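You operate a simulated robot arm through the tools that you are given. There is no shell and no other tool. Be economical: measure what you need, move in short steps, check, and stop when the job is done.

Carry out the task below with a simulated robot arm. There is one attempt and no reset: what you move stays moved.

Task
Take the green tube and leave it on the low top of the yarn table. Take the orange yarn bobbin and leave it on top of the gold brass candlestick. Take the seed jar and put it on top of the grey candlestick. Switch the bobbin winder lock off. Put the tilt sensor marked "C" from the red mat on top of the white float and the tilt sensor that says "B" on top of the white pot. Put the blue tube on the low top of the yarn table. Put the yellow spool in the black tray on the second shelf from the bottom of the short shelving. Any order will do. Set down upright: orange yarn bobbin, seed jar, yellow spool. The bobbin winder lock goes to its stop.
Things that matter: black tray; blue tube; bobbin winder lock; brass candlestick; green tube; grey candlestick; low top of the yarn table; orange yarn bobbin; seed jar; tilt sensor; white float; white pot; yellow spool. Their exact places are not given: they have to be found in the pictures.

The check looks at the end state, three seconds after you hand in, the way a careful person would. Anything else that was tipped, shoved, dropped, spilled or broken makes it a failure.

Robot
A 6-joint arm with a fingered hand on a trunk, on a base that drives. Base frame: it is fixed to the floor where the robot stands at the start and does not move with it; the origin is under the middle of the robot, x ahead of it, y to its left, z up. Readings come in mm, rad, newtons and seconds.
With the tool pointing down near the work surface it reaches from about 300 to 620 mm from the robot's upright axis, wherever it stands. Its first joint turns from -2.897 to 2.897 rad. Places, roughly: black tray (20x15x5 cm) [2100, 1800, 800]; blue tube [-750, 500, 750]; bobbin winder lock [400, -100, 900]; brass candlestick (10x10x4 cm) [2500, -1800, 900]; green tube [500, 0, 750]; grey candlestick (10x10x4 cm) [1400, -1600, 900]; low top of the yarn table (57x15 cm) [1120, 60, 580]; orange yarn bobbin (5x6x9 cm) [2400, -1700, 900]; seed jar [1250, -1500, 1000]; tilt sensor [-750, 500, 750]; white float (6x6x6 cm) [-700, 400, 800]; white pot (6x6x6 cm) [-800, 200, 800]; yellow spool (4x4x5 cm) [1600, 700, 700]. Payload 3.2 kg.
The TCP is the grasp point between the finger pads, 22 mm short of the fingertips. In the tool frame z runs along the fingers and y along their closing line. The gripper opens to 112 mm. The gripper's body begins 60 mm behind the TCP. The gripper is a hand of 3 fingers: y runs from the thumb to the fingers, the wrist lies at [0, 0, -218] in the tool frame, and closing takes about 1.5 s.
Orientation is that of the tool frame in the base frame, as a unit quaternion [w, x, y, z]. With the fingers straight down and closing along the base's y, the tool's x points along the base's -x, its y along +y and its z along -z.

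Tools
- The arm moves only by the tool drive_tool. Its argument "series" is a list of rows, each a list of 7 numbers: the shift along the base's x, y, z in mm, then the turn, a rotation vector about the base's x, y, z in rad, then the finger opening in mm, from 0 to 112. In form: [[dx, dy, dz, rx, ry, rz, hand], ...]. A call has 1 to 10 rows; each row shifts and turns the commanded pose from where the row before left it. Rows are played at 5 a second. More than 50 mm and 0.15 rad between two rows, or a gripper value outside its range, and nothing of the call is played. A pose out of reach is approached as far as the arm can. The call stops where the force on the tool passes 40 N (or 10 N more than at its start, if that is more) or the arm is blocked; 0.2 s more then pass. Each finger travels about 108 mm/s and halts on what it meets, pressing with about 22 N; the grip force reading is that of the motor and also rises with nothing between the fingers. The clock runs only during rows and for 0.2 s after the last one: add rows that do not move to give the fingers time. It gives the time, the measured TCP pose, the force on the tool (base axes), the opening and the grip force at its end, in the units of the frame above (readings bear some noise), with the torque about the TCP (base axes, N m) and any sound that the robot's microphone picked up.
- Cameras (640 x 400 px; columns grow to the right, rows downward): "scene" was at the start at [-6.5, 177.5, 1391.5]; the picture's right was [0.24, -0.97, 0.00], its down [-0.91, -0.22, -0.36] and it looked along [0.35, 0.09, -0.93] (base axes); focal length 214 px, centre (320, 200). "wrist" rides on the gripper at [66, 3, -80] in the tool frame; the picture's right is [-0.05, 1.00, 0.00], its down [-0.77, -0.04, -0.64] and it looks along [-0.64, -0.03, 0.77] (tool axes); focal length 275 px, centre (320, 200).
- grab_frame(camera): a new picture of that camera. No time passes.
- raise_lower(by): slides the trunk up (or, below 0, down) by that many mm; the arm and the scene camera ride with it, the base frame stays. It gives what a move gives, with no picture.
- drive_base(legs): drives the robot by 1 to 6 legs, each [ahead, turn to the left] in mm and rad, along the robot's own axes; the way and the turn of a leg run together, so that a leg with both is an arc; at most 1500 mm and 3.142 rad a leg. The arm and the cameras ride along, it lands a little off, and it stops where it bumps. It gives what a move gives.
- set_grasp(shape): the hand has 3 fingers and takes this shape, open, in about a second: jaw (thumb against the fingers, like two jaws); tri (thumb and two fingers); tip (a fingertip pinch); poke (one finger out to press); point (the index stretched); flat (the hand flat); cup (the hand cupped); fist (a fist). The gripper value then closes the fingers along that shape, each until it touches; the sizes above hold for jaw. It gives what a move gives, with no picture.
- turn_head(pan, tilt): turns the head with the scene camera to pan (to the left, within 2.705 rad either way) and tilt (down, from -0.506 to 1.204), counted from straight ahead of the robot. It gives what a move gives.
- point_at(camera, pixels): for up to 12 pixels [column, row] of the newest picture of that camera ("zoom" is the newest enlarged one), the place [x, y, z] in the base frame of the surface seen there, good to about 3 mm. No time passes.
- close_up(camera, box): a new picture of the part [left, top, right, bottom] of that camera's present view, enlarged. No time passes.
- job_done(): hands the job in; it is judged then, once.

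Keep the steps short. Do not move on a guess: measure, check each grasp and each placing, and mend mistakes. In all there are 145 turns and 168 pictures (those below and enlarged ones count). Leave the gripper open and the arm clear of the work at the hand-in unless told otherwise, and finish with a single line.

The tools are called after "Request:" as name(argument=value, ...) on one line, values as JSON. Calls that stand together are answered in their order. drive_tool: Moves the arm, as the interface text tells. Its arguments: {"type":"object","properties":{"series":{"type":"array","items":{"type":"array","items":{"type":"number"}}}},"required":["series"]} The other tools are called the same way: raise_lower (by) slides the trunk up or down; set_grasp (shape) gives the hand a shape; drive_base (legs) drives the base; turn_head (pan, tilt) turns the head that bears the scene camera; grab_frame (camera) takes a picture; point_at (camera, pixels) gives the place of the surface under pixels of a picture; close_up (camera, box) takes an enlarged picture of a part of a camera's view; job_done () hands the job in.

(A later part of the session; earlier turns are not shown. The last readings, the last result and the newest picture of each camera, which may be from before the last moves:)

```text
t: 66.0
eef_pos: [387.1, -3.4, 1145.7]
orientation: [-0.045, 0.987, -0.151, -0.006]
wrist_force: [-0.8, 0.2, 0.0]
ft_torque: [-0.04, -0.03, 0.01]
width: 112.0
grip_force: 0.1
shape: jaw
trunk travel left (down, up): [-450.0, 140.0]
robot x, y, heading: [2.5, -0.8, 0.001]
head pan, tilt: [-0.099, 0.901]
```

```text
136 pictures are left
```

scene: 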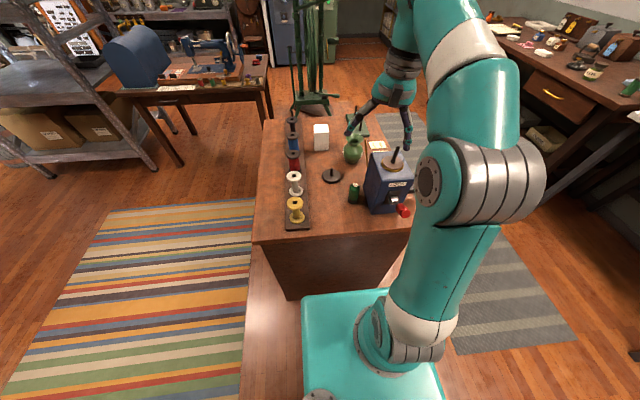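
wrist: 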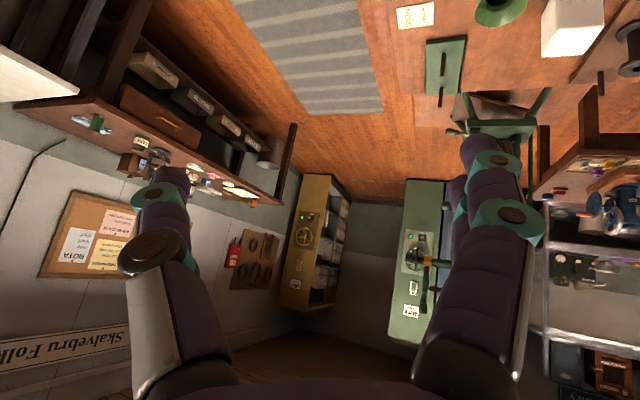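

Arm is properly in front and reachable. Straighten tilt, and take a close-up of the lock.

Request:
drive_tool(series=[[0, 0, 0, -0.09, 0, 0.1, 112], [0, 0, 0, 0, 0, 0.1, 112], [0, 0, 0, 0, 0, 0.1, 112]])

Request:
close_up(camera="scene", box=[340, 140, 430, 230])

Request:
point_at(camera="zoom", pixels=[[100, 310], [100, 380], [280, 350], [360, 340], [360, 370], [430, 440], [470, 470], [440, 500], [385, 395], [320, 400], [410, 430], [300, 470]])

```text
t: 66.8
eef_pos: [388.1, -2.5, 1145.6]
orientation: [0.0, 1.0, -0.001, -0.001]
wrist_force: [0.2, -1.0, -0.4]
ft_torque: [-0.01, -0.03, 0.0]
width: 111.8
grip_force: 0.1
shape: jaw
trunk travel left (down, up): [-450.0, 140.0]
robot x, y, heading: [1.4, -0.9, 0.002]
head pan, tilt: [-0.099, 0.901]
```

```text
4.44 times, centred on (385, 185) of scene
```

zoom: 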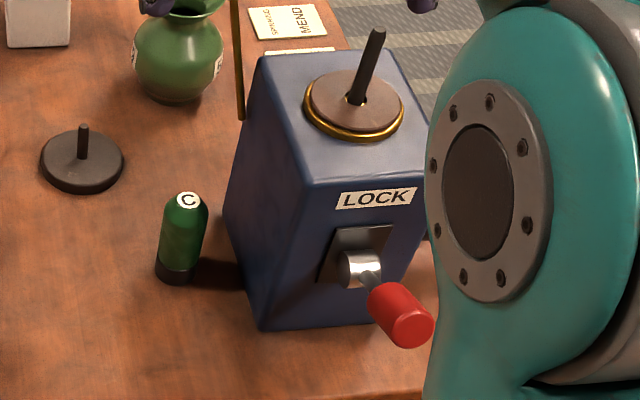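

```text
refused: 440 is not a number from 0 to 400
```

Request:
point_at(camera="zoom", pixels=[[188, 200], [178, 240], [172, 275], [355, 240], [330, 270], [352, 270], [368, 278], [390, 300], [410, 328], [385, 325], [280, 300], [375, 200]])

```text
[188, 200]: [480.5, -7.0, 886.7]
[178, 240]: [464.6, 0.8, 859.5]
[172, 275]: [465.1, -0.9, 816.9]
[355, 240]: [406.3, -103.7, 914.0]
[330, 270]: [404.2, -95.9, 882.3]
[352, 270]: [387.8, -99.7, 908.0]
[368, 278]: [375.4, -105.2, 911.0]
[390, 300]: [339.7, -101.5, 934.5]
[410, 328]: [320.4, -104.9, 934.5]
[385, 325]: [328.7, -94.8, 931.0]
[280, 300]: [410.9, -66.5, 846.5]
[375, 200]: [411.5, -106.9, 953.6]
```

Request:
close_up(camera="scene", box=[380, 180, 412, 220])

```text
10.00 times, centred on (396, 200) of scene
```

zoom: 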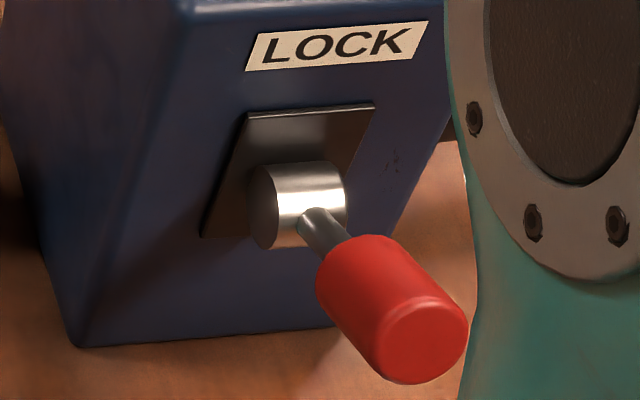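

The hub is a lateral axle: the lever tips up/down; it's up now, so off is down. I'll turn the wrist 90° (camera aside), close the fingers and go above the knob at (335,-100).

Request:
drive_tool(series=[[-10, -16, 0, 0, 0, -0.149, 80], [-10, -16, 0, 0, 0, -0.149, 40], [-10, -16, 0, 0, 0, -0.149, 0], [-10, -16, 0, 0, 0, -0.149, 0], [-10, -16, 0, 0, 0, -0.149, 0], [-3, -17, 0, 0, 0, -0.149, 0], [0, 0, 0, 0, 0, -0.149, 0], [0, 0, 0, 0, 0, -0.149, 0], [0, 0, 0, 0, 0, -0.149, 0], [0, 0, 0, 0, 0, -0.149, 0]])

Request:
drive_tool(series=[[0, 0, -45, 0, 0, -0.08, 0], [0, 0, -45, 0, 0, 0, 0], [0, 0, -30, 0, 0, 0, 0]])

Request:
grab_frame(camera="wrist")

Request:
grab_frame(camera="scene")

```text
t: 69.0
eef_pos: [335.1, -98.8, 1145.7]
orientation: [-0.001, 0.733, -0.681, 0.0]
wrist_force: [0.9, 0.4, 0.0]
ft_torque: [-0.02, 0.01, -0.01]
width: 0.0
grip_force: 22.1
shape: jaw
trunk travel left (down, up): [-450.0, 140.0]
robot x, y, heading: [4.4, -1.5, 0.003]
head pan, tilt: [-0.099, 0.901]
```

```text
t: 69.8
eef_pos: [336.0, -98.8, 1027.4]
orientation: [0.001, -0.705, 0.709, 0.001]
wrist_force: [-0.1, -0.8, -0.4]
ft_torque: [-0.01, -0.02, 0.02]
width: 0.0
grip_force: 21.7
shape: jaw
trunk travel left (down, up): [-450.0, 140.0]
robot x, y, heading: [-2.4, -1.6, 0.005]
head pan, tilt: [-0.099, 0.901]
```

```text
133 pictures are left
```

wrist: 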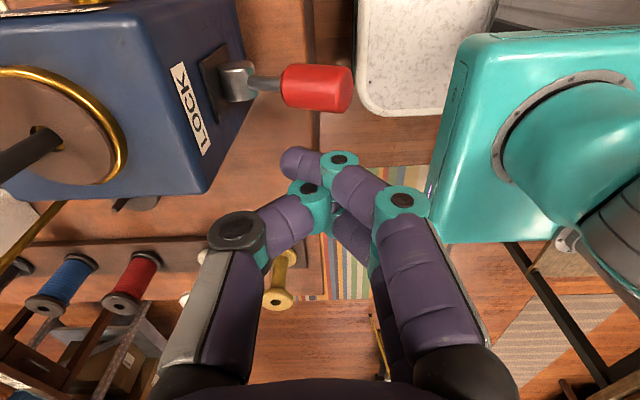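

```text
132 pictures are left
```

scene: 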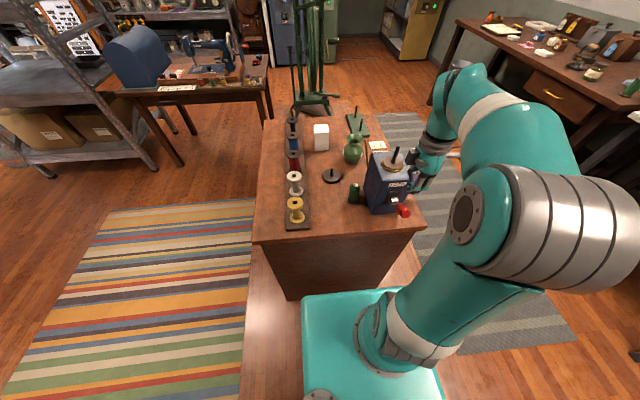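

Request:
point_at(camera="wrist", pixels=[[290, 85], [340, 88], [315, 72], [240, 80], [305, 160], [340, 155]])

```text
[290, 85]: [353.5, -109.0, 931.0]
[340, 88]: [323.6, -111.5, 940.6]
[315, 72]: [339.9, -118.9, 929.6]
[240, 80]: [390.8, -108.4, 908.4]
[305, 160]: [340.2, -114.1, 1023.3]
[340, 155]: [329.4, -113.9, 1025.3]
```

Knob centre is at y≈-106. Descend and press down in steps.

Request:
drive_tool(series=[[-4, -7, -30, 0, 0, 0, 0], [0, 0, -20, 0, 0, 0, 0], [0, 0, -15, 0, 0, 0, 0], [0, 0, -15, 0, 0, 0, 0], [0, 0, -15, 0, 0, 0, 0], [0, 0, -15, 0, 0, 0, 0]])

Request:
grab_frame(camera="wrist")

```text
t: 71.2
eef_pos: [331.1, -105.3, 917.2]
orientation: [0.002, -0.705, 0.709, 0.002]
wrist_force: [-0.4, 0.0, 0.4]
ft_torque: [0.0, 0.0, -0.03]
width: 0.0
grip_force: 22.2
shape: jaw
trunk travel left (down, up): [-450.0, 140.0]
robot x, y, heading: [-0.1, -4.1, -0.002]
head pan, tilt: [-0.099, 0.901]
```

```text
131 pictures are left
```

wrist: 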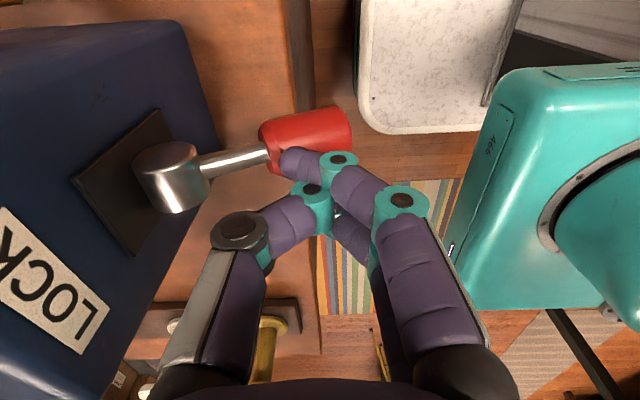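

Request:
point_at(camera="wrist", pixels=[[230, 162], [335, 125], [270, 135], [175, 175]])

Request:
drive_tool(series=[[0, 0, -12, 0, 0, 0, 0], [0, 0, -12, 0, 0, 0, 0], [0, 0, -12, 0, 0, 0, 0]])

Request:
grab_frame(camera="wrist")

```text
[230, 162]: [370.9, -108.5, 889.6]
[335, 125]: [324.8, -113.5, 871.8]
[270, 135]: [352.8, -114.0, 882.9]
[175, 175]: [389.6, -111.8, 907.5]
```

```text
t: 71.9
eef_pos: [326.0, -107.2, 896.5]
orientation: [0.002, -0.705, 0.709, -0.002]
wrist_force: [-20.1, 2.5, 40.2]
ft_torque: [0.03, -0.41, 0.06]
width: 0.3
grip_force: 22.1
shape: jaw
trunk travel left (down, up): [-450.0, 140.0]
robot x, y, heading: [-2.9, -1.2, -0.005]
head pan, tilt: [-0.099, 0.901]
stopped in row 3: the force on the tool passed its limit at 54 N (the readings are from after the stop); the commanded pose is now the measured one
```

```text
130 pictures are left
```

wrist: 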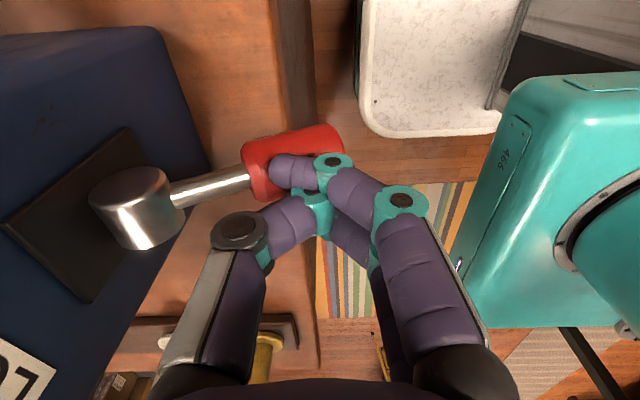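

The lever hit its lower stop. Lift off, reopen, and verify the lever stays down.

Request:
drive_tool(series=[[0, 0, 30, 0, 0, 0, 0], [-10, 0, 45, 0, 0, 0, 0], [0, 0, 45, 0, 0, 0, 0], [0, 0, 45, 0, 0, 0, 60], [0, 0, 45, 0, 0, 0, 112], [0, 0, 30, 0, 0, 0, 112]])

Request:
close_up(camera="scene", box=[340, 140, 430, 230])

Request:
grab_frame(camera="wrist")

```text
t: 73.3
eef_pos: [321.4, -107.0, 1132.2]
orientation: [0.002, -0.705, 0.709, 0.0]
wrist_force: [0.5, -0.6, 1.1]
ft_torque: [0.01, -0.01, -0.01]
width: 111.8
grip_force: 0.2
shape: jaw
trunk travel left (down, up): [-450.0, 140.0]
robot x, y, heading: [-3.9, 0.6, -0.001]
head pan, tilt: [-0.099, 0.901]
```

```text
4.44 times, centred on (385, 185) of scene
```

zoom: 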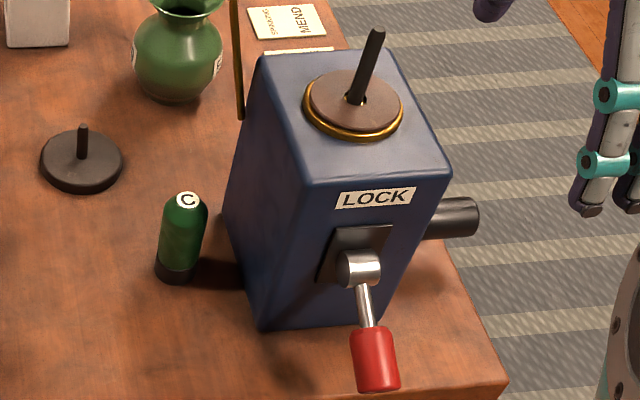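

```text
128 pictures are left
```

wrist: 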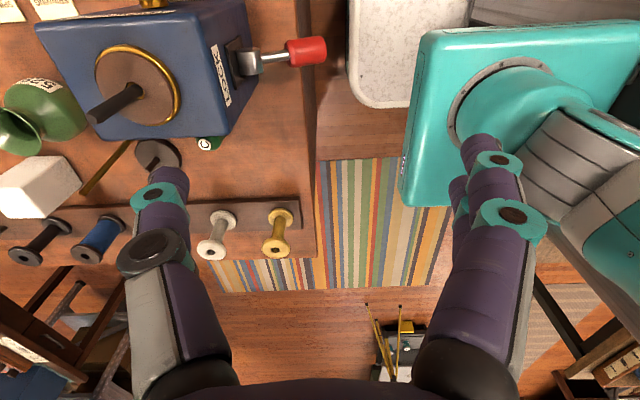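

Lock is down/off. Now the green tube at (472,-2): rotate the wrist so the camera is on the +y side (away from the winder) and move above it.

Request:
drive_tool(series=[[0, 0, 0, 0, 0, 0.149, 112], [0, 0, 0, 0, 0, 0.149, 112], [0, 0, 0, 0, 0, 0.149, 112], [0, 0, 0, 0, 0, 0.149, 112], [0, 0, 0, 0, 0, 0.149, 112], [0, 0, 0, 0, 0, 0.149, 112], [0, 0, 0, 0, 0, 0.149, 112], [0, 0, 0, 0, 0, 0.149, 112], [0, 0, 0, 0, 0, 0.149, 112], [0, 0, 0, 0, 0, 0.149, 112]])

Request:
drive_tool(series=[[20, 15, 0, 0, 0, 0.149, 112], [20, 15, 0, 0, 0, 0.149, 112], [20, 15, 0, 0, 0, 0.149, 112], [20, 15, 0, 0, 0, 0.149, 112], [20, 15, 0, 0, 0, 0.149, 112], [20, 15, 0, 0, 0, 0.149, 112], [30, 15, 0, 0, 0, 0.149, 112], [0, 0, 0, 0, 0, 0.149, 112], [0, 0, 0, 0, 0, 0.149, 112], [0, 0, 0, 0, 0, 0.149, 100]])

Request:
drive_tool(series=[[0, 0, -45, 0, 0, 0.14, 80], [0, 0, -45, 0, 0, 0, 80], [0, 0, -45, 0, 0, 0, 80]])

Request:
grab_frame(camera="wrist")

Request:
grab_frame(camera="scene")

```text
t: 75.5
eef_pos: [319.6, -105.7, 1131.6]
orientation: [-0.001, 0.999, -0.041, -0.001]
wrist_force: [-0.4, 0.1, -1.2]
ft_torque: [0.01, 0.0, 0.01]
width: 112.0
grip_force: 0.0
shape: jaw
trunk travel left (down, up): [-450.0, 140.0]
robot x, y, heading: [2.6, -3.2, 0.001]
head pan, tilt: [-0.099, 0.901]
```

```text
t: 77.7
eef_pos: [466.6, -2.2, 1128.8]
orientation: [0.002, 0.763, 0.647, 0.0]
wrist_force: [0.2, -0.6, -0.4]
ft_torque: [0.01, 0.0, 0.0]
width: 100.2
grip_force: 0.0
shape: jaw
out of reach, approached as far as the arm can: row 7
trunk travel left (down, up): [-450.0, 140.0]
robot x, y, heading: [0.5, 3.0, 0.001]
head pan, tilt: [-0.099, 0.901]
```

```text
t: 78.5
eef_pos: [466.5, -1.5, 993.0]
orientation: [-0.001, 0.717, 0.697, 0.0]
wrist_force: [0.7, 0.3, 0.7]
ft_torque: [0.0, 0.0, 0.01]
width: 80.2
grip_force: 0.1
shape: jaw
trunk travel left (down, up): [-450.0, 140.0]
robot x, y, heading: [3.4, 0.2, 0.003]
head pan, tilt: [-0.099, 0.901]
```

```text
127 pictures are left
```

wrist: 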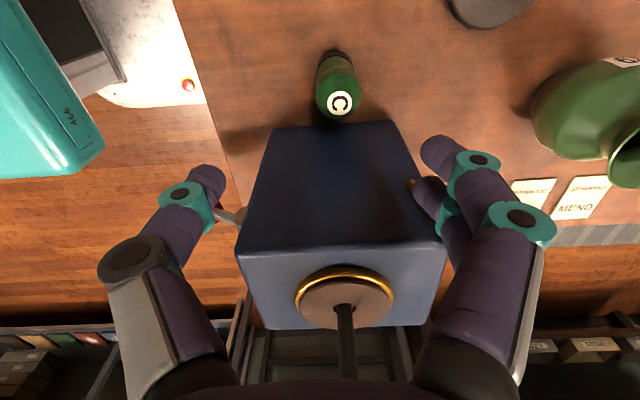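

```text
126 pictures are left
```

scene: 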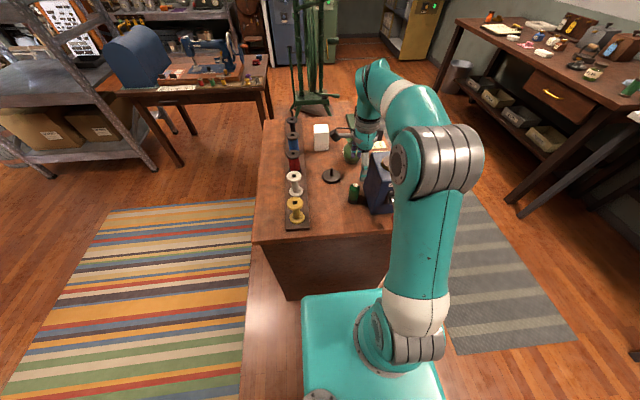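

Request:
point_at(camera="wrist", pixels=[[340, 102], [335, 60], [318, 85], [358, 80], [345, 130], [370, 130], [280, 135]])

```text
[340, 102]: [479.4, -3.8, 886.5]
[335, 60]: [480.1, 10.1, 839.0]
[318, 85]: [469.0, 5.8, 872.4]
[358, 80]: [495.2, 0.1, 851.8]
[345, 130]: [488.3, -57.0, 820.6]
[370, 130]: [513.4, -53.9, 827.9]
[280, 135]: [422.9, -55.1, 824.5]
```

Tube centre is (480,-5), top 886. Align and descend to z≈850, then close.

Request:
drive_tool(series=[[13, -2, -35, 0, 0, 0, 80], [0, 0, -40, 0, 0, 0, 80], [0, 0, -40, 0, 0, 0, 80], [0, 0, -28, 0, 0, 0, 80], [0, 0, 0, 0, 0, 0, 20], [0, 0, 0, 0, 0, 0, 20], [0, 0, 0, 0, 0, 0, 20], [0, 0, 0, 0, 0, 0, 20]])

Request:
grab_frame(camera="wrist")

```text
t: 80.3
eef_pos: [480.7, -3.4, 850.9]
orientation: [0.001, 0.717, 0.697, -0.002]
wrist_force: [0.0, 0.1, -0.3]
ft_torque: [0.01, -0.01, 0.01]
width: 25.7
grip_force: 13.9
shape: jaw
trunk travel left (down, up): [-450.0, 140.0]
robot x, y, heading: [2.3, 2.3, 0.002]
head pan, tilt: [-0.099, 0.901]
```

```text
125 pictures are left
```

wrist: 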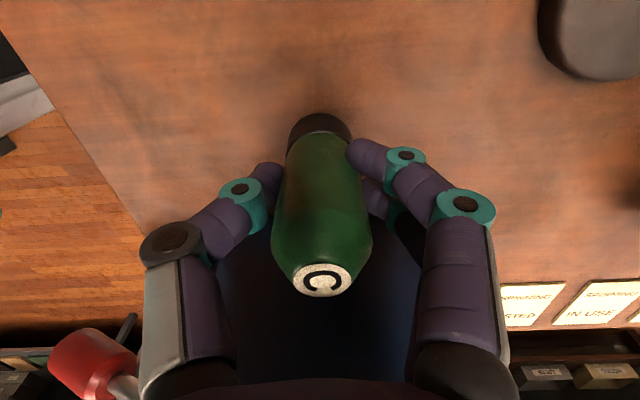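

Gripped. Lift it clear to z≈1080 and look.

Request:
drive_tool(series=[[0, 0, 0, 0, 0, 0, 10], [0, 0, 45, 0, 0, 0, 10], [0, 0, 45, 0, 0, 0, 10], [0, 0, 45, 0, 0, 0, 10], [0, 0, 45, 0, 0, 0, 10], [-20, 0, 30, 0, 0, 0, 10], [-40, 0, 20, 0, 0, 0, 10]])

Request:
grab_frame(camera="wrist")

Request:
grab_frame(camera="scene")

Request:
point_at(camera="scene", pixels=[[300, 300], [258, 242], [268, 125], [272, 180], [375, 112], [290, 115], [330, 110], [330, 98], [200, 200], [230, 300]])

```text
t: 81.9
eef_pos: [420.8, -4.3, 1082.8]
orientation: [-0.001, 0.716, 0.698, -0.001]
wrist_force: [0.7, -0.2, -1.4]
ft_torque: [0.0, 0.01, -0.02]
width: 25.7
grip_force: 13.9
shape: jaw
trunk travel left (down, up): [-450.0, 140.0]
robot x, y, heading: [-1.9, -0.6, -0.0]
head pan, tilt: [-0.099, 0.901]
```

```text
124 pictures are left
```

wrist: 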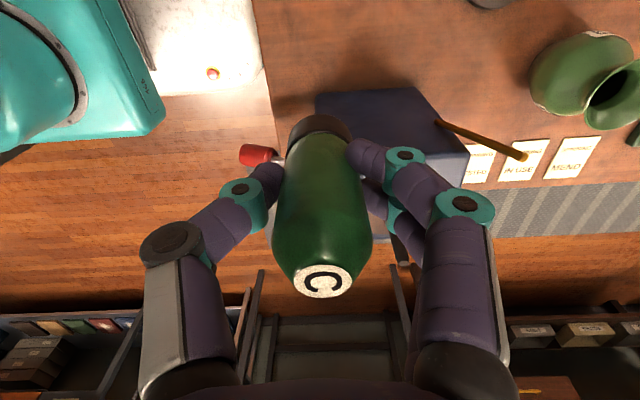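

```text
123 pictures are left
```

scene: 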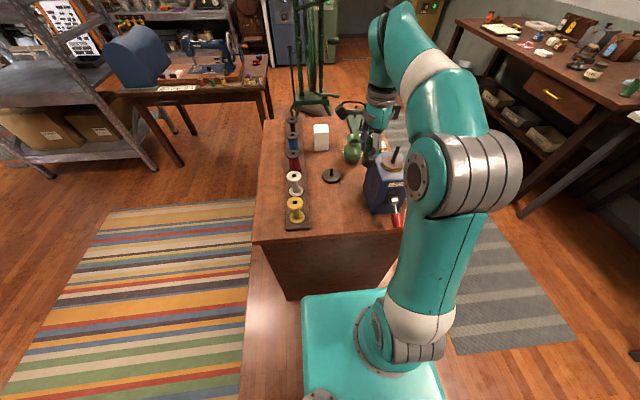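

```text
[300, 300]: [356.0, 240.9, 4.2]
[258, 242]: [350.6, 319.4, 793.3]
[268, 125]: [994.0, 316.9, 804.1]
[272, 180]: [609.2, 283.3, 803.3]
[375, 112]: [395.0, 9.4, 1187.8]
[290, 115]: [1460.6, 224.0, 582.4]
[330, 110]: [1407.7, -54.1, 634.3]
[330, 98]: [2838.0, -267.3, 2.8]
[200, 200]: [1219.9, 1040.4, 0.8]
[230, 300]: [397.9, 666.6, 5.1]
```

Check base footprint via the wrist view (white plate at top-left).

Request:
point_at(camera="wrist", pixels=[[213, 72], [255, 60], [240, 20], [200, 93], [150, 60], [266, 70], [160, 20], [165, 60]])

```text
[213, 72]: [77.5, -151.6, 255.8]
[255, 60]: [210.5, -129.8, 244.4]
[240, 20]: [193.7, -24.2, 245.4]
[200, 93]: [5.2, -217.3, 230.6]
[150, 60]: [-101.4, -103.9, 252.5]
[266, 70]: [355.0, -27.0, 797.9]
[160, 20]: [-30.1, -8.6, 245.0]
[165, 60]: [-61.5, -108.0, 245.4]
```

Request:
point_at(camera="scene", pixels=[[181, 163], [271, 122], [156, 172], [270, 80], [160, 88], [120, 90], [265, 92], [310, 108], [240, 150]])

Request:
turn_head(pan=0.6, tilt=0.6)

Request:
grab_frame(camera="scene")

```text
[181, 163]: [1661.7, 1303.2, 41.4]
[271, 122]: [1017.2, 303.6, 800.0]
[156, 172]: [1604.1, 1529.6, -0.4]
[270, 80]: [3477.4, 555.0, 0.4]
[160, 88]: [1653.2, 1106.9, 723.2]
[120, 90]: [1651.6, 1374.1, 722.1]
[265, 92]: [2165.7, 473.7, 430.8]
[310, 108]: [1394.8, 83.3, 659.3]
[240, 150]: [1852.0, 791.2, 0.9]
```

```text
t: 83.0
eef_pos: [422.3, -4.7, 1079.5]
orientation: [0.0, 0.717, 0.697, -0.002]
wrist_force: [0.4, -0.2, -0.7]
ft_torque: [0.03, 0.0, -0.03]
width: 25.6
grip_force: 13.6
shape: jaw
trunk travel left (down, up): [-450.0, 140.0]
robot x, y, heading: [3.7, 1.7, -0.003]
head pan, tilt: [0.6, 0.6]
```

```text
122 pictures are left
```

scene: 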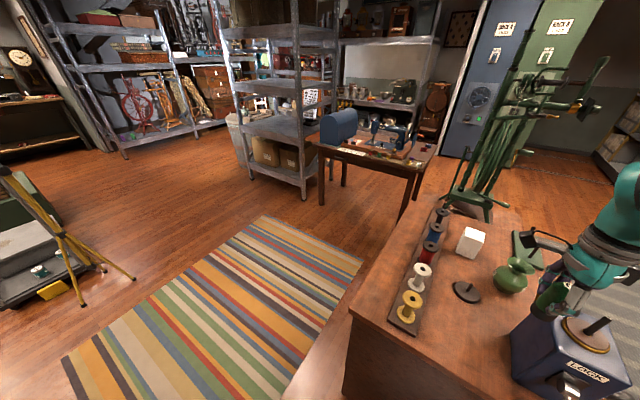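

Route: left turn, 750 ahead, right turn, 1120 ahead, right turn — ends at the left side of the low top.

Request:
drive_base(legs=[[0, 1.571], [750, 0], [0, -1.571], [1120, 0], [0, -1.571]])

Request:
turn_head(pan=0.1, tilt=0.8)

Request:
grab_frame(camera="scene")

```text
t: 103.8
eef_pos: [1147.6, 334.5, 1081.2]
orientation: [0.0, 1.0, -0.01, -0.001]
wrist_force: [0.4, -0.5, -0.8]
ft_torque: [-0.01, -0.01, -0.01]
width: 24.8
grip_force: 14.2
shape: jaw
trunk travel left (down, up): [-450.0, 140.0]
robot x, y, heading: [1147.6, 758.1, -1.561]
head pan, tilt: [0.6, 0.6]
```

```text
t: 104.7
eef_pos: [1148.2, 335.1, 1081.4]
orientation: [-0.001, 1.0, -0.01, 0.0]
wrist_force: [-0.1, 0.4, -1.4]
ft_torque: [0.01, 0.0, 0.01]
width: 24.6
grip_force: 13.7
shape: jaw
trunk travel left (down, up): [-450.0, 140.0]
robot x, y, heading: [1150.5, 758.0, -1.568]
head pan, tilt: [0.099, 0.799]
```

```text
121 pictures are left
```

scene: 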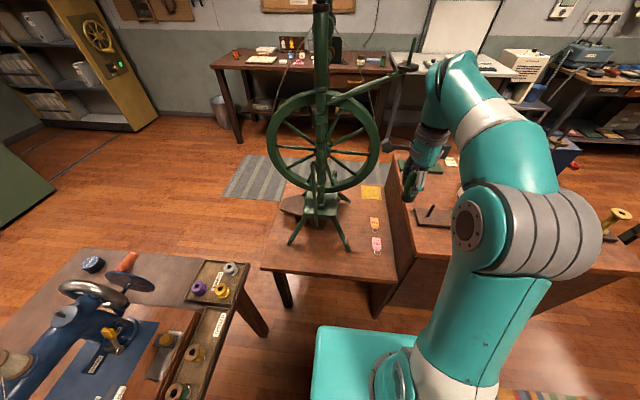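

Low top visible with a spinning wheel on it and small cards near (374,222),(376,243). Zoom and measure.

Request:
close_up(camera="scene", box=[250, 170, 420, 290])

Request:
point_at(camera="zoom", pixels=[[470, 180], [480, 290], [525, 385], [360, 385], [50, 350], [460, 90], [490, 130], [420, 200], [430, 330], [380, 300], [350, 290], [300, 110]])

Request:
close_up(camera="scene", box=[60, 240, 270, 400])

```text
3.33 times, centred on (335, 230) of scene
```

zoom: 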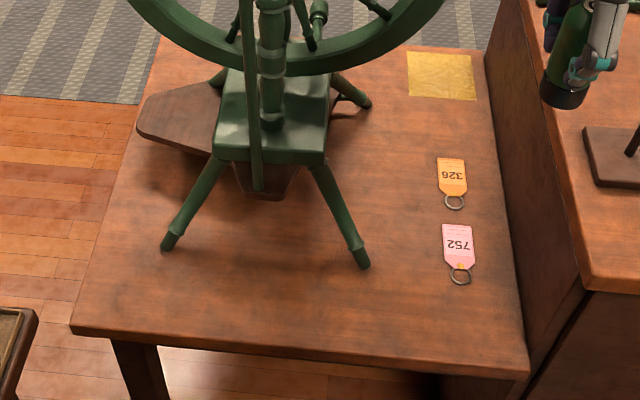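

```text
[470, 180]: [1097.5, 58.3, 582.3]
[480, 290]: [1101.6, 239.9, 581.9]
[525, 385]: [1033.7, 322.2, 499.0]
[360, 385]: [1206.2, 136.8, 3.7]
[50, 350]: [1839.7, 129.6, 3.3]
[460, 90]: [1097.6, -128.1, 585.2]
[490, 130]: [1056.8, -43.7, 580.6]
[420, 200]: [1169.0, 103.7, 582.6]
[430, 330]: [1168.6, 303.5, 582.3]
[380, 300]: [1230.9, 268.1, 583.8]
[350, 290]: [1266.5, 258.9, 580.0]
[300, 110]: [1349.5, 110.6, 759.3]
```

```text
2.50 times, centred on (165, 320) of scene
```

zoom: 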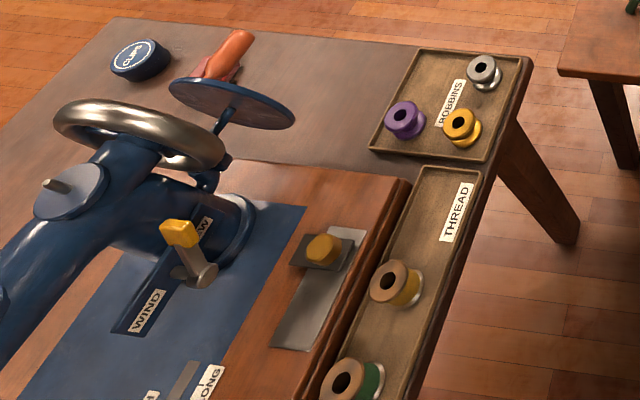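

Green goes to (1145, 290) on the bare board. Lower the trunk 200 first.

Request:
raise_lower(by=-200)

Request:
drive_tool(series=[[0, -20, -40, 0, 0, 0, 10], [-3, -25, -40, 0, 0, 0, 10], [0, 0, -45, 0, 0, 0, 10], [0, 0, -45, 0, 0, 0, 10], [0, 0, -30, 0, 0, 0, 10]])

Request:
grab_frame(camera="wrist")

```text
t: 106.9
eef_pos: [1148.0, 335.4, 880.3]
orientation: [-0.001, 1.0, -0.011, 0.0]
wrist_force: [0.2, 0.1, -0.6]
ft_torque: [0.0, 0.02, 0.03]
width: 25.1
grip_force: 13.9
shape: jaw
trunk travel left (down, up): [-250.0, 340.0]
robot x, y, heading: [1150.4, 758.0, -1.565]
head pan, tilt: [0.099, 0.799]
```

```text
t: 108.1
eef_pos: [1147.4, 289.8, 679.8]
orientation: [-0.001, 1.0, -0.011, 0.0]
wrist_force: [-0.4, 0.7, -0.6]
ft_torque: [0.05, -0.03, -0.03]
width: 24.4
grip_force: 14.4
shape: jaw
trunk travel left (down, up): [-250.0, 340.0]
robot x, y, heading: [1148.4, 759.1, -1.564]
head pan, tilt: [0.099, 0.799]
```

```text
118 pictures are left
```

wrist: 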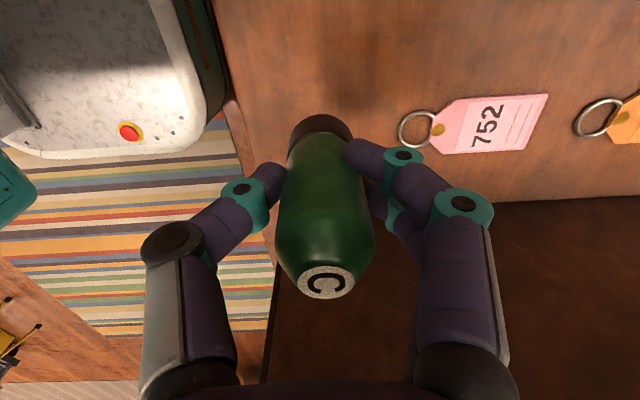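

Lower onto the top (TCP ≈631), release narrowly, and check.

Request:
drive_tool(series=[[0, 0, -30, 0, 0, 0, 10], [0, 0, -14, 0, 0, 0, 10], [0, 0, -4, 0, 0, 0, 10], [0, 0, 0, 0, 0, 0, 30], [0, 0, 0, 0, 0, 0, 50], [0, 0, 0, 0, 0, 0, 60], [0, 0, 0, 0, 0, 0, 60]])

Request:
drive_tool(series=[[0, 0, 30, 0, 0, 0, 60], [0, 0, 45, 0, 0, 0, 60], [0, 0, 45, 0, 0, 0, 60], [0, 0, 45, 0, 0, 0, 60]])

Request:
grab_frame(camera="wrist")

```text
t: 109.7
eef_pos: [1144.4, 289.5, 634.0]
orientation: [0.0, 1.0, -0.01, -0.001]
wrist_force: [-0.2, 0.6, -0.4]
ft_torque: [-0.01, 0.03, 0.04]
width: 59.4
grip_force: 0.1
shape: jaw
trunk travel left (down, up): [-250.0, 340.0]
robot x, y, heading: [1148.5, 755.6, -1.562]
head pan, tilt: [0.099, 0.799]
```

```text
t: 110.7
eef_pos: [1143.3, 290.0, 795.6]
orientation: [-0.001, 1.0, -0.012, 0.0]
wrist_force: [-0.8, 0.5, 0.3]
ft_torque: [-0.01, 0.03, 0.03]
width: 59.5
grip_force: 0.1
shape: jaw
trunk travel left (down, up): [-250.0, 340.0]
robot x, y, heading: [1149.2, 759.3, -1.568]
head pan, tilt: [0.099, 0.799]
```

```text
117 pictures are left
```

wrist: 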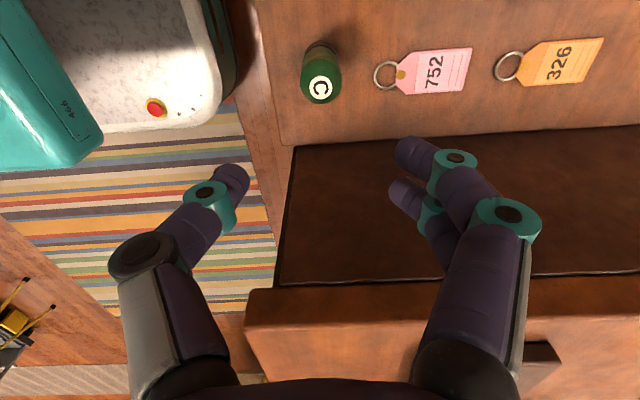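

Green tube stands. Now the sewing table: look left.

Request:
turn_head(pan=1.3, tilt=0.8)

Request:
grab_frame(camera="scene")

Request:
turn_head(pan=1.9, tilt=0.4)

Request:
grab_frame(camera="scene")

```text
t: 112.1
eef_pos: [1143.9, 289.4, 795.5]
orientation: [-0.001, 1.0, -0.01, -0.001]
wrist_force: [0.0, 0.4, -0.3]
ft_torque: [-0.01, -0.01, -0.02]
width: 59.7
grip_force: 0.1
shape: jaw
trunk travel left (down, up): [-250.0, 340.0]
robot x, y, heading: [1152.7, 756.4, -1.568]
head pan, tilt: [1.3, 0.799]
```

```text
116 pictures are left
```

scene: 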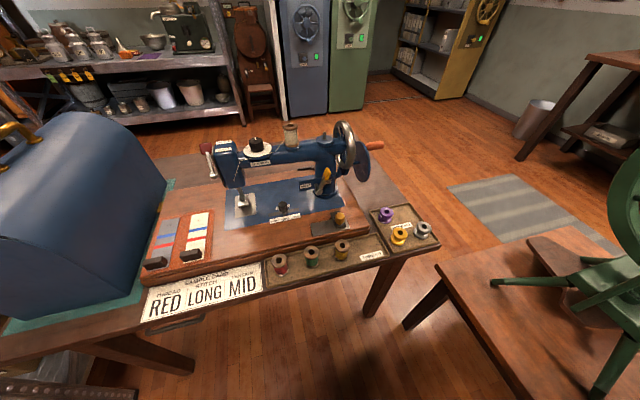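

```text
t: 113.1
eef_pos: [1142.8, 289.6, 795.0]
orientation: [-0.002, 1.0, -0.011, -0.001]
wrist_force: [-0.4, 0.0, 0.0]
ft_torque: [0.0, 0.01, 0.01]
width: 59.8
grip_force: 0.1
shape: jaw
trunk travel left (down, up): [-250.0, 340.0]
robot x, y, heading: [1150.4, 754.9, -1.565]
head pan, tilt: [1.901, 0.4]
```

```text
115 pictures are left
```

scene: 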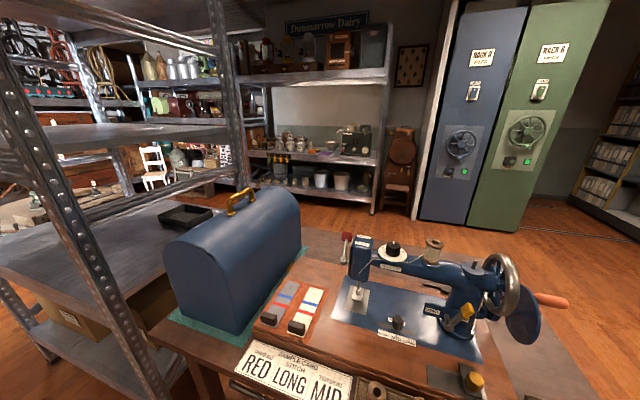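

Black tray at about (185,215) on the shelf. Measure the tray and shelving.

Request:
close_up(camera="scene", box=[0, 100, 260, 400])

Request:
point_at(camera="scene", pixels=[[185, 222], [185, 207], [162, 215], [205, 214], [180, 228], [120, 250], [75, 290], [130, 130], [60, 130], [236, 180], [60, 200], [120, 330]])

```text
1.33 times, centred on (130, 250) of scene
```

zoom: 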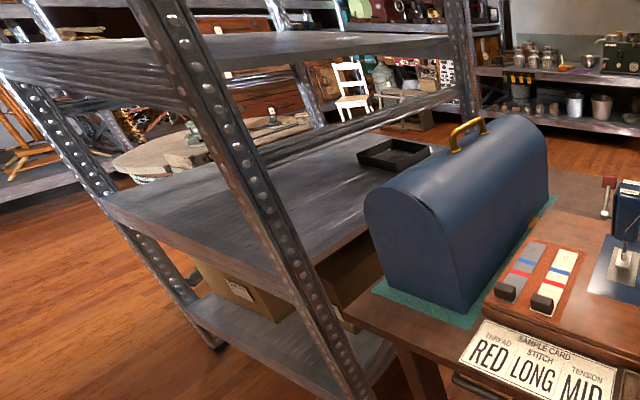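

```text
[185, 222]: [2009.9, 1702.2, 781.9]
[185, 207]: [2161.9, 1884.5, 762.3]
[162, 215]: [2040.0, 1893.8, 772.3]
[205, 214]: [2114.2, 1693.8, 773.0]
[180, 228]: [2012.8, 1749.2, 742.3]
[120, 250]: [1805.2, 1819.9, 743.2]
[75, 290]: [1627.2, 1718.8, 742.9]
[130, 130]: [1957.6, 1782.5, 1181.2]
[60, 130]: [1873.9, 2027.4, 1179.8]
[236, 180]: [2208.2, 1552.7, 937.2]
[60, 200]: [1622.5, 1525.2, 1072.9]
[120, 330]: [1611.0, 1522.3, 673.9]
```

Tray interior centre ≈ (2085,1795), shelf z≈743, shelf above ≈1180. Now zoom on spools.

Request:
turn_head(pan=1.3, tilt=0.8)

Request:
close_up(camera="scene", box=[250, 190, 450, 315])

Request:
point_at(camera="zoom", pixels=[[478, 146], [480, 170], [436, 80], [555, 125], [292, 178], [290, 215], [195, 200], [285, 80], [150, 245], [520, 150], [360, 195], [270, 115]])

```text
t: 114.1
eef_pos: [1143.4, 290.4, 795.4]
orientation: [-0.001, 1.0, -0.011, -0.001]
wrist_force: [-0.5, 0.3, 1.1]
ft_torque: [0.01, -0.02, 0.01]
width: 59.4
grip_force: 0.1
shape: jaw
trunk travel left (down, up): [-250.0, 340.0]
robot x, y, heading: [1150.4, 758.5, -1.567]
head pan, tilt: [1.3, 0.799]
```

```text
3.20 times, centred on (350, 252) of scene
```

zoom: 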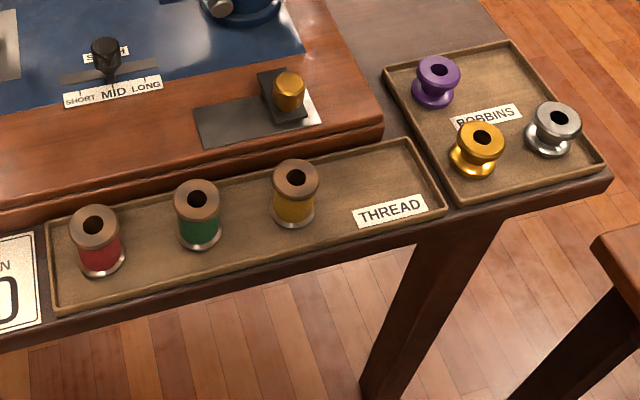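

```text
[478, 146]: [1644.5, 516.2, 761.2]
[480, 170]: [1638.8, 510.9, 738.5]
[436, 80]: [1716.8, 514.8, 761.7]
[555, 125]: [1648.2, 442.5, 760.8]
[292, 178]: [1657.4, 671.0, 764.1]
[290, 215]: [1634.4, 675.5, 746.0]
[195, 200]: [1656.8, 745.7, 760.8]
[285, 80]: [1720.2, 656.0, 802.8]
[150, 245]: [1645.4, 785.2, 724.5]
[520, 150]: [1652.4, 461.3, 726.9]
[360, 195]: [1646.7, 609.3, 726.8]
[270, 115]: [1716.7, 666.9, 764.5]
```

The yellow thread spool (THREAD tray) is at ≈(1660,672). Raise the trunk, turn to face the sewing table, and look.

Request:
raise_lower(by=240)

Request:
drive_base(legs=[[0, 1.566]])

Request:
turn_head(pan=0.5, tilt=0.55)

Request:
grab_frame(camera="scene")

Request:
turn_head(pan=-0.4, tilt=0.6)

Request:
grab_frame(camera="scene")

Request:
point_at(camera="scene", pixels=[[320, 100], [380, 100], [420, 150], [450, 200], [300, 180], [350, 220], [250, 100], [200, 90]])

```text
t: 116.6
eef_pos: [1143.7, 289.9, 1036.1]
orientation: [-0.002, 1.0, -0.01, -0.001]
wrist_force: [-0.6, 0.1, 0.6]
ft_torque: [0.0, -0.02, 0.02]
width: 59.4
grip_force: 0.0
shape: jaw
trunk travel left (down, up): [-490.0, 100.0]
robot x, y, heading: [1152.1, 758.5, -1.565]
head pan, tilt: [1.3, 0.799]
```

```text
t: 120.8
eef_pos: [1615.8, 751.6, 1035.8]
orientation: [0.0, 0.715, 0.699, -0.001]
wrist_force: [0.6, 0.1, 0.2]
ft_torque: [-0.02, 0.03, -0.01]
width: 59.6
grip_force: 0.0
shape: jaw
trunk travel left (down, up): [-490.0, 100.0]
robot x, y, heading: [1148.2, 760.4, 0.001]
head pan, tilt: [1.3, 0.799]
```

```text
t: 122.0
eef_pos: [1616.6, 751.7, 1034.8]
orientation: [0.0, 0.716, 0.698, -0.001]
wrist_force: [-0.7, -0.7, -0.8]
ft_torque: [0.0, -0.04, 0.02]
width: 59.7
grip_force: 0.0
shape: jaw
trunk travel left (down, up): [-490.0, 100.0]
robot x, y, heading: [1151.9, 758.6, 0.004]
head pan, tilt: [0.499, 0.55]
```

```text
112 pictures are left
```

scene: 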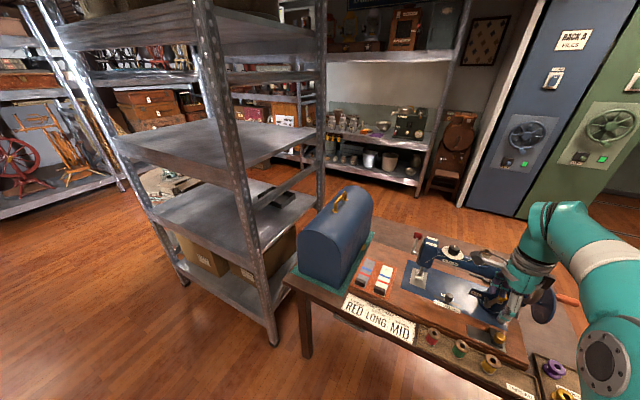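

```text
t: 123.2
eef_pos: [1616.1, 750.6, 1035.6]
orientation: [0.001, 0.715, 0.699, -0.001]
wrist_force: [0.0, 0.0, -0.4]
ft_torque: [-0.05, 0.02, -0.03]
width: 59.5
grip_force: 0.0
shape: jaw
trunk travel left (down, up): [-490.0, 100.0]
robot x, y, heading: [1149.8, 755.3, 0.003]
head pan, tilt: [-0.4, 0.6]
```

```text
111 pictures are left
```

scene: 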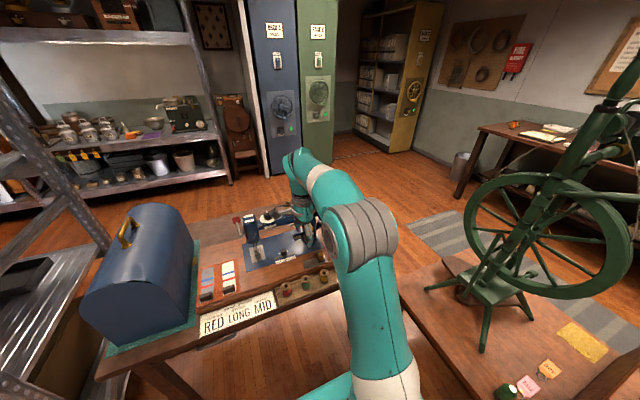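

```text
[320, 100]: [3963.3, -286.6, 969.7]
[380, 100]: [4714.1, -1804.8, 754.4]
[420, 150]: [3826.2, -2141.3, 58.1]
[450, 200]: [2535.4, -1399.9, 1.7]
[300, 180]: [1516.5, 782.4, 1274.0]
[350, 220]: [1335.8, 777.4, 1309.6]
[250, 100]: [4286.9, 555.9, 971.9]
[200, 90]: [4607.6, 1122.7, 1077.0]
```

Request:
turn_head(pan=0.7, tilt=0.5)

Request:
grab_frame(camera="scene")

```text
t: 124.5
eef_pos: [1617.2, 752.0, 1036.4]
orientation: [0.001, 0.715, 0.699, -0.001]
wrist_force: [-0.4, 0.5, -0.2]
ft_torque: [0.0, 0.0, -0.02]
width: 59.6
grip_force: 0.0
shape: jaw
trunk travel left (down, up): [-490.0, 100.0]
robot x, y, heading: [1149.3, 757.1, -0.002]
head pan, tilt: [0.7, 0.499]
```

```text
110 pictures are left
```

scene: 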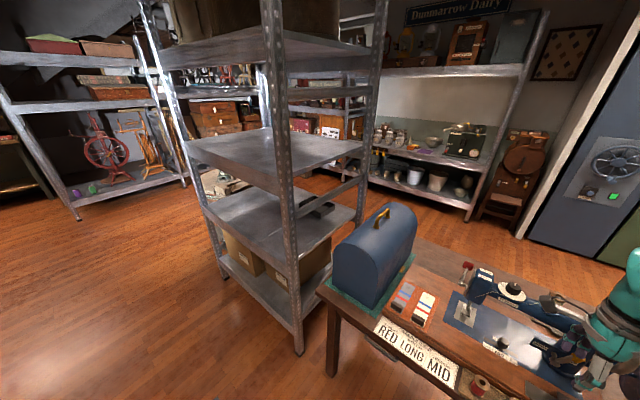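

Request:
point_at(camera="scene", pixels=[[217, 277], [298, 352], [330, 374], [395, 205], [430, 215], [467, 217], [500, 245], [255, 195], [240, 195], [355, 200], [75, 215], [180, 183]])

Request:
close_up(camera="scene", box=[180, 100, 400, 260])

```text
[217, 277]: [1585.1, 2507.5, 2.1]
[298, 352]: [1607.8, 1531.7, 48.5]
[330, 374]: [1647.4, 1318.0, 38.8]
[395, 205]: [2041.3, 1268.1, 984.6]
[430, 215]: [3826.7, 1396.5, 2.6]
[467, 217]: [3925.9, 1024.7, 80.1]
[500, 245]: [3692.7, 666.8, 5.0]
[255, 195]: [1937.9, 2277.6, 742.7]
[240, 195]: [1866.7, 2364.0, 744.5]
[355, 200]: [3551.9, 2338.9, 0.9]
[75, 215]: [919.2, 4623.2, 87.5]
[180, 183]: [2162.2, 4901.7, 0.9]
```

```text
2.50 times, centred on (290, 180) of scene
```

zoom: 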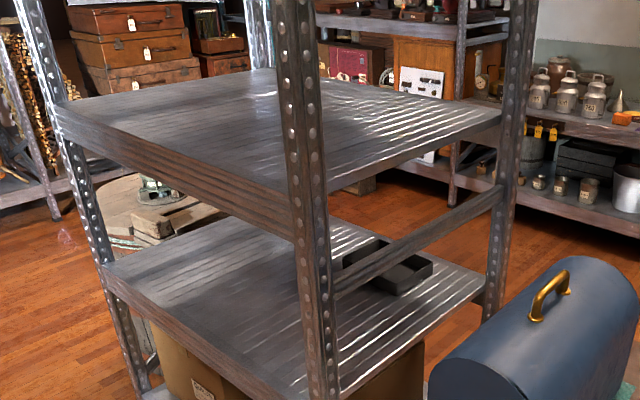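

Aisle side (x=2210) is the good side for the tray. First pick the spool: rotate the wrist so the fingers close along y, tilt 45° forward.

Request:
drive_tool(series=[[-8, -8, 0, 0, 0, -0.149, 60], [-8, -8, 0, 0, 0, -0.149, 60], [-8, -8, 0, 0, 0, -0.149, 60], [-8, -8, 0, 0, 0, -0.149, 60], [-8, -8, 0, 0, 0, -0.149, 60], [-8, -8, 0, 0, 0, -0.149, 60], [-8, -8, 0, 0, 0, -0.149, 60], [-8, -8, 0, 0, 0, -0.149, 60], [0, -8, 0, 0, 0, -0.149, 60], [0, -8, 0, 0, 0, -0.149, 60]])

Request:
drive_tool(series=[[0, 0, 0, 0, -0.1, -0.05, 60], [0, 0, -20, 0, -0.137, 0, 60], [0, 0, -20, 0, -0.137, 0, 60], [0, 0, -20, 0, -0.137, 0, 60], [0, 0, -20, 0, -0.137, 0, 60], [0, 0, -20, 0, -0.137, 0, 60]])

Request:
grab_frame(camera="wrist")

Request:
turn_head(pan=-0.1, tilt=0.7)

Request:
grab_frame(camera="scene")

```text
t: 126.7
eef_pos: [1553.2, 670.8, 1035.7]
orientation: [-0.001, 1.0, 0.027, -0.001]
wrist_force: [0.1, 0.0, 0.1]
ft_torque: [0.0, -0.03, 0.01]
width: 59.8
grip_force: 0.1
shape: jaw
trunk travel left (down, up): [-490.0, 100.0]
robot x, y, heading: [1149.5, 758.7, 0.004]
head pan, tilt: [0.7, 0.499]
```

```text
t: 128.1
eef_pos: [1553.6, 682.4, 952.8]
orientation: [-0.022, 0.942, 0.013, 0.333]
wrist_force: [0.5, 0.7, -0.1]
ft_torque: [0.01, -0.03, 0.02]
width: 59.6
grip_force: 0.0
shape: jaw
out of reach, approached as far as the arm can: row 5, 6
trunk travel left (down, up): [-490.0, 100.0]
robot x, y, heading: [1148.3, 757.4, 0.007]
head pan, tilt: [0.7, 0.499]
```

```text
108 pictures are left
```

wrist: 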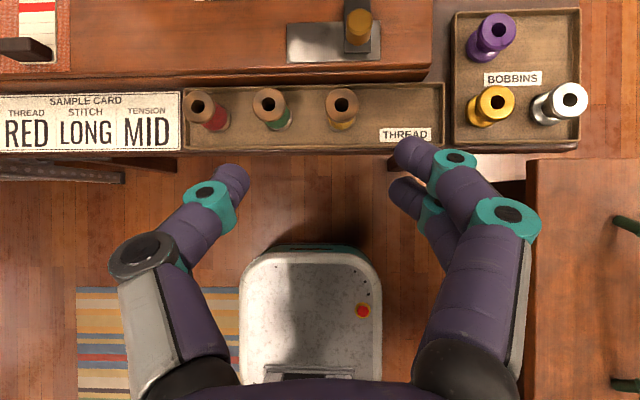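

```text
t: 129.2
eef_pos: [1554.3, 682.8, 953.5]
orientation: [-0.022, 0.942, 0.013, 0.334]
wrist_force: [0.1, -1.3, 0.0]
ft_torque: [0.01, 0.05, 0.01]
width: 59.4
grip_force: 0.1
shape: jaw
trunk travel left (down, up): [-490.0, 100.0]
robot x, y, heading: [1149.7, 761.4, 0.002]
head pan, tilt: [-0.099, 0.7]
```

```text
107 pictures are left
```

scene: 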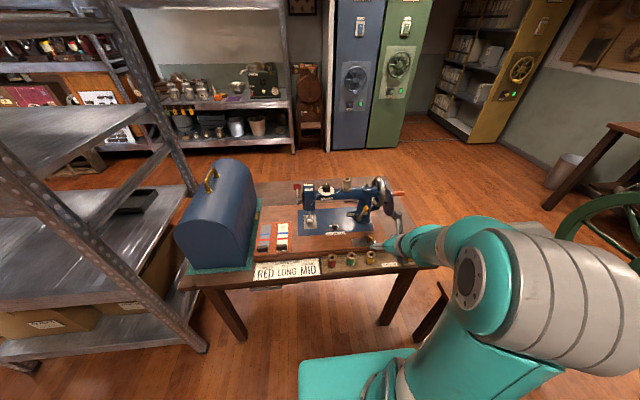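

Request:
point_at(camera="wrist", pixels=[[328, 103], [357, 103], [342, 90], [342, 116], [342, 127], [275, 115], [380, 120], [320, 60], [350, 40], [343, 141]])

```text
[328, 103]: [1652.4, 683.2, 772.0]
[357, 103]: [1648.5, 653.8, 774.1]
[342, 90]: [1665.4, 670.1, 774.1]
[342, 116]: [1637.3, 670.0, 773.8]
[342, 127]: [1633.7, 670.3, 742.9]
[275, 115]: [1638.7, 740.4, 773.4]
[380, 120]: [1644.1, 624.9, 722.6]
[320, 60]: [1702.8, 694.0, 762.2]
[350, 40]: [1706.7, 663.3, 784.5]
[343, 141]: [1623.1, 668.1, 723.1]
```

Spool centre (1651,669), z 723–774. Move above it.

Request:
drive_tool(series=[[32, -5, -40, 0, 0, 0, 60], [32, -5, -40, 0, 0, 0, 60], [33, -4, -35, 0, 0, 0, 60], [0, 0, 0, 0, 0, 0, 60]])

Request:
grab_frame(camera="wrist")

```text
refused: row 1 steps farther than a row can; nothing moved
```

```text
106 pictures are left
```

wrist: 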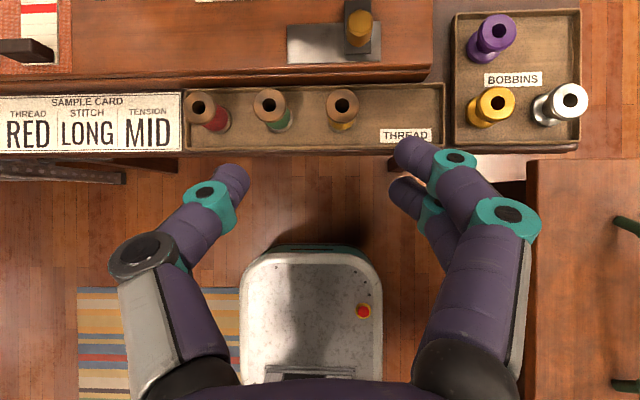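

Request:
drive_tool(series=[[24, -3, -32, 0, 0, 0, 60], [24, -3, -32, 0, 0, 0, 60], [24, -3, -32, 0, 0, 0, 60], [24, -4, -32, 0, 0, 0, 60], [0, 0, 0, 0, 0, 0, 60]])

Request:
grab_frame(camera="wrist")

```text
t: 130.4
eef_pos: [1650.7, 669.0, 825.3]
orientation: [-0.022, 0.942, 0.013, 0.335]
wrist_force: [-0.3, 0.4, 0.1]
ft_torque: [0.0, 0.03, -0.01]
width: 59.8
grip_force: 0.1
shape: jaw
trunk travel left (down, up): [-490.0, 100.0]
robot x, y, heading: [1148.7, 759.2, 0.001]
head pan, tilt: [-0.099, 0.7]
```

```text
105 pictures are left
```

wrist: 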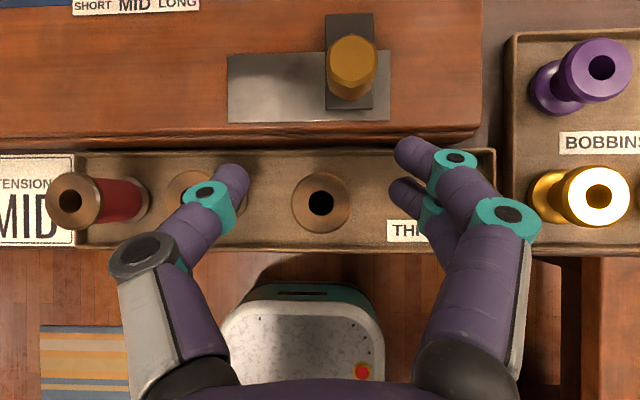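

Narrow the opening to 48 to clear the green spool, descend, and close.

Request:
drive_tool(series=[[0, 0, 0, 0, 0, 0, 48], [0, 0, -30, 0, 0, 0, 48], [0, 0, -25, 0, 0, 0, 48], [0, 0, -16, 0, 0, 0, 48]])

Request:
grab_frame(camera="wrist")

```text
t: 131.4
eef_pos: [1650.9, 669.8, 750.6]
orientation: [-0.022, 0.942, 0.012, 0.335]
wrist_force: [-0.3, -0.7, -0.3]
ft_torque: [-0.02, 0.03, 0.0]
width: 48.8
grip_force: 0.1
shape: jaw
trunk travel left (down, up): [-490.0, 100.0]
robot x, y, heading: [1147.5, 759.8, 0.0]
head pan, tilt: [-0.099, 0.7]
```

```text
104 pictures are left
```

wrist: 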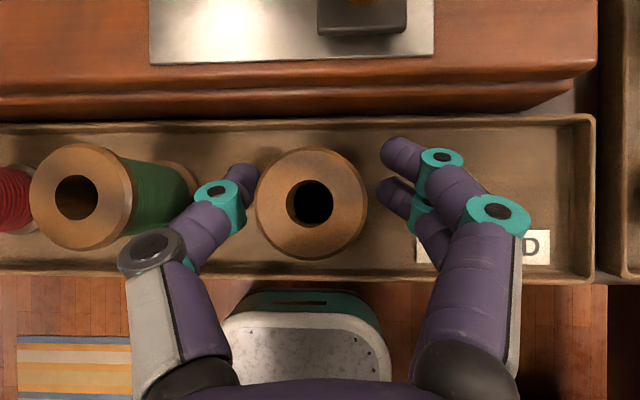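

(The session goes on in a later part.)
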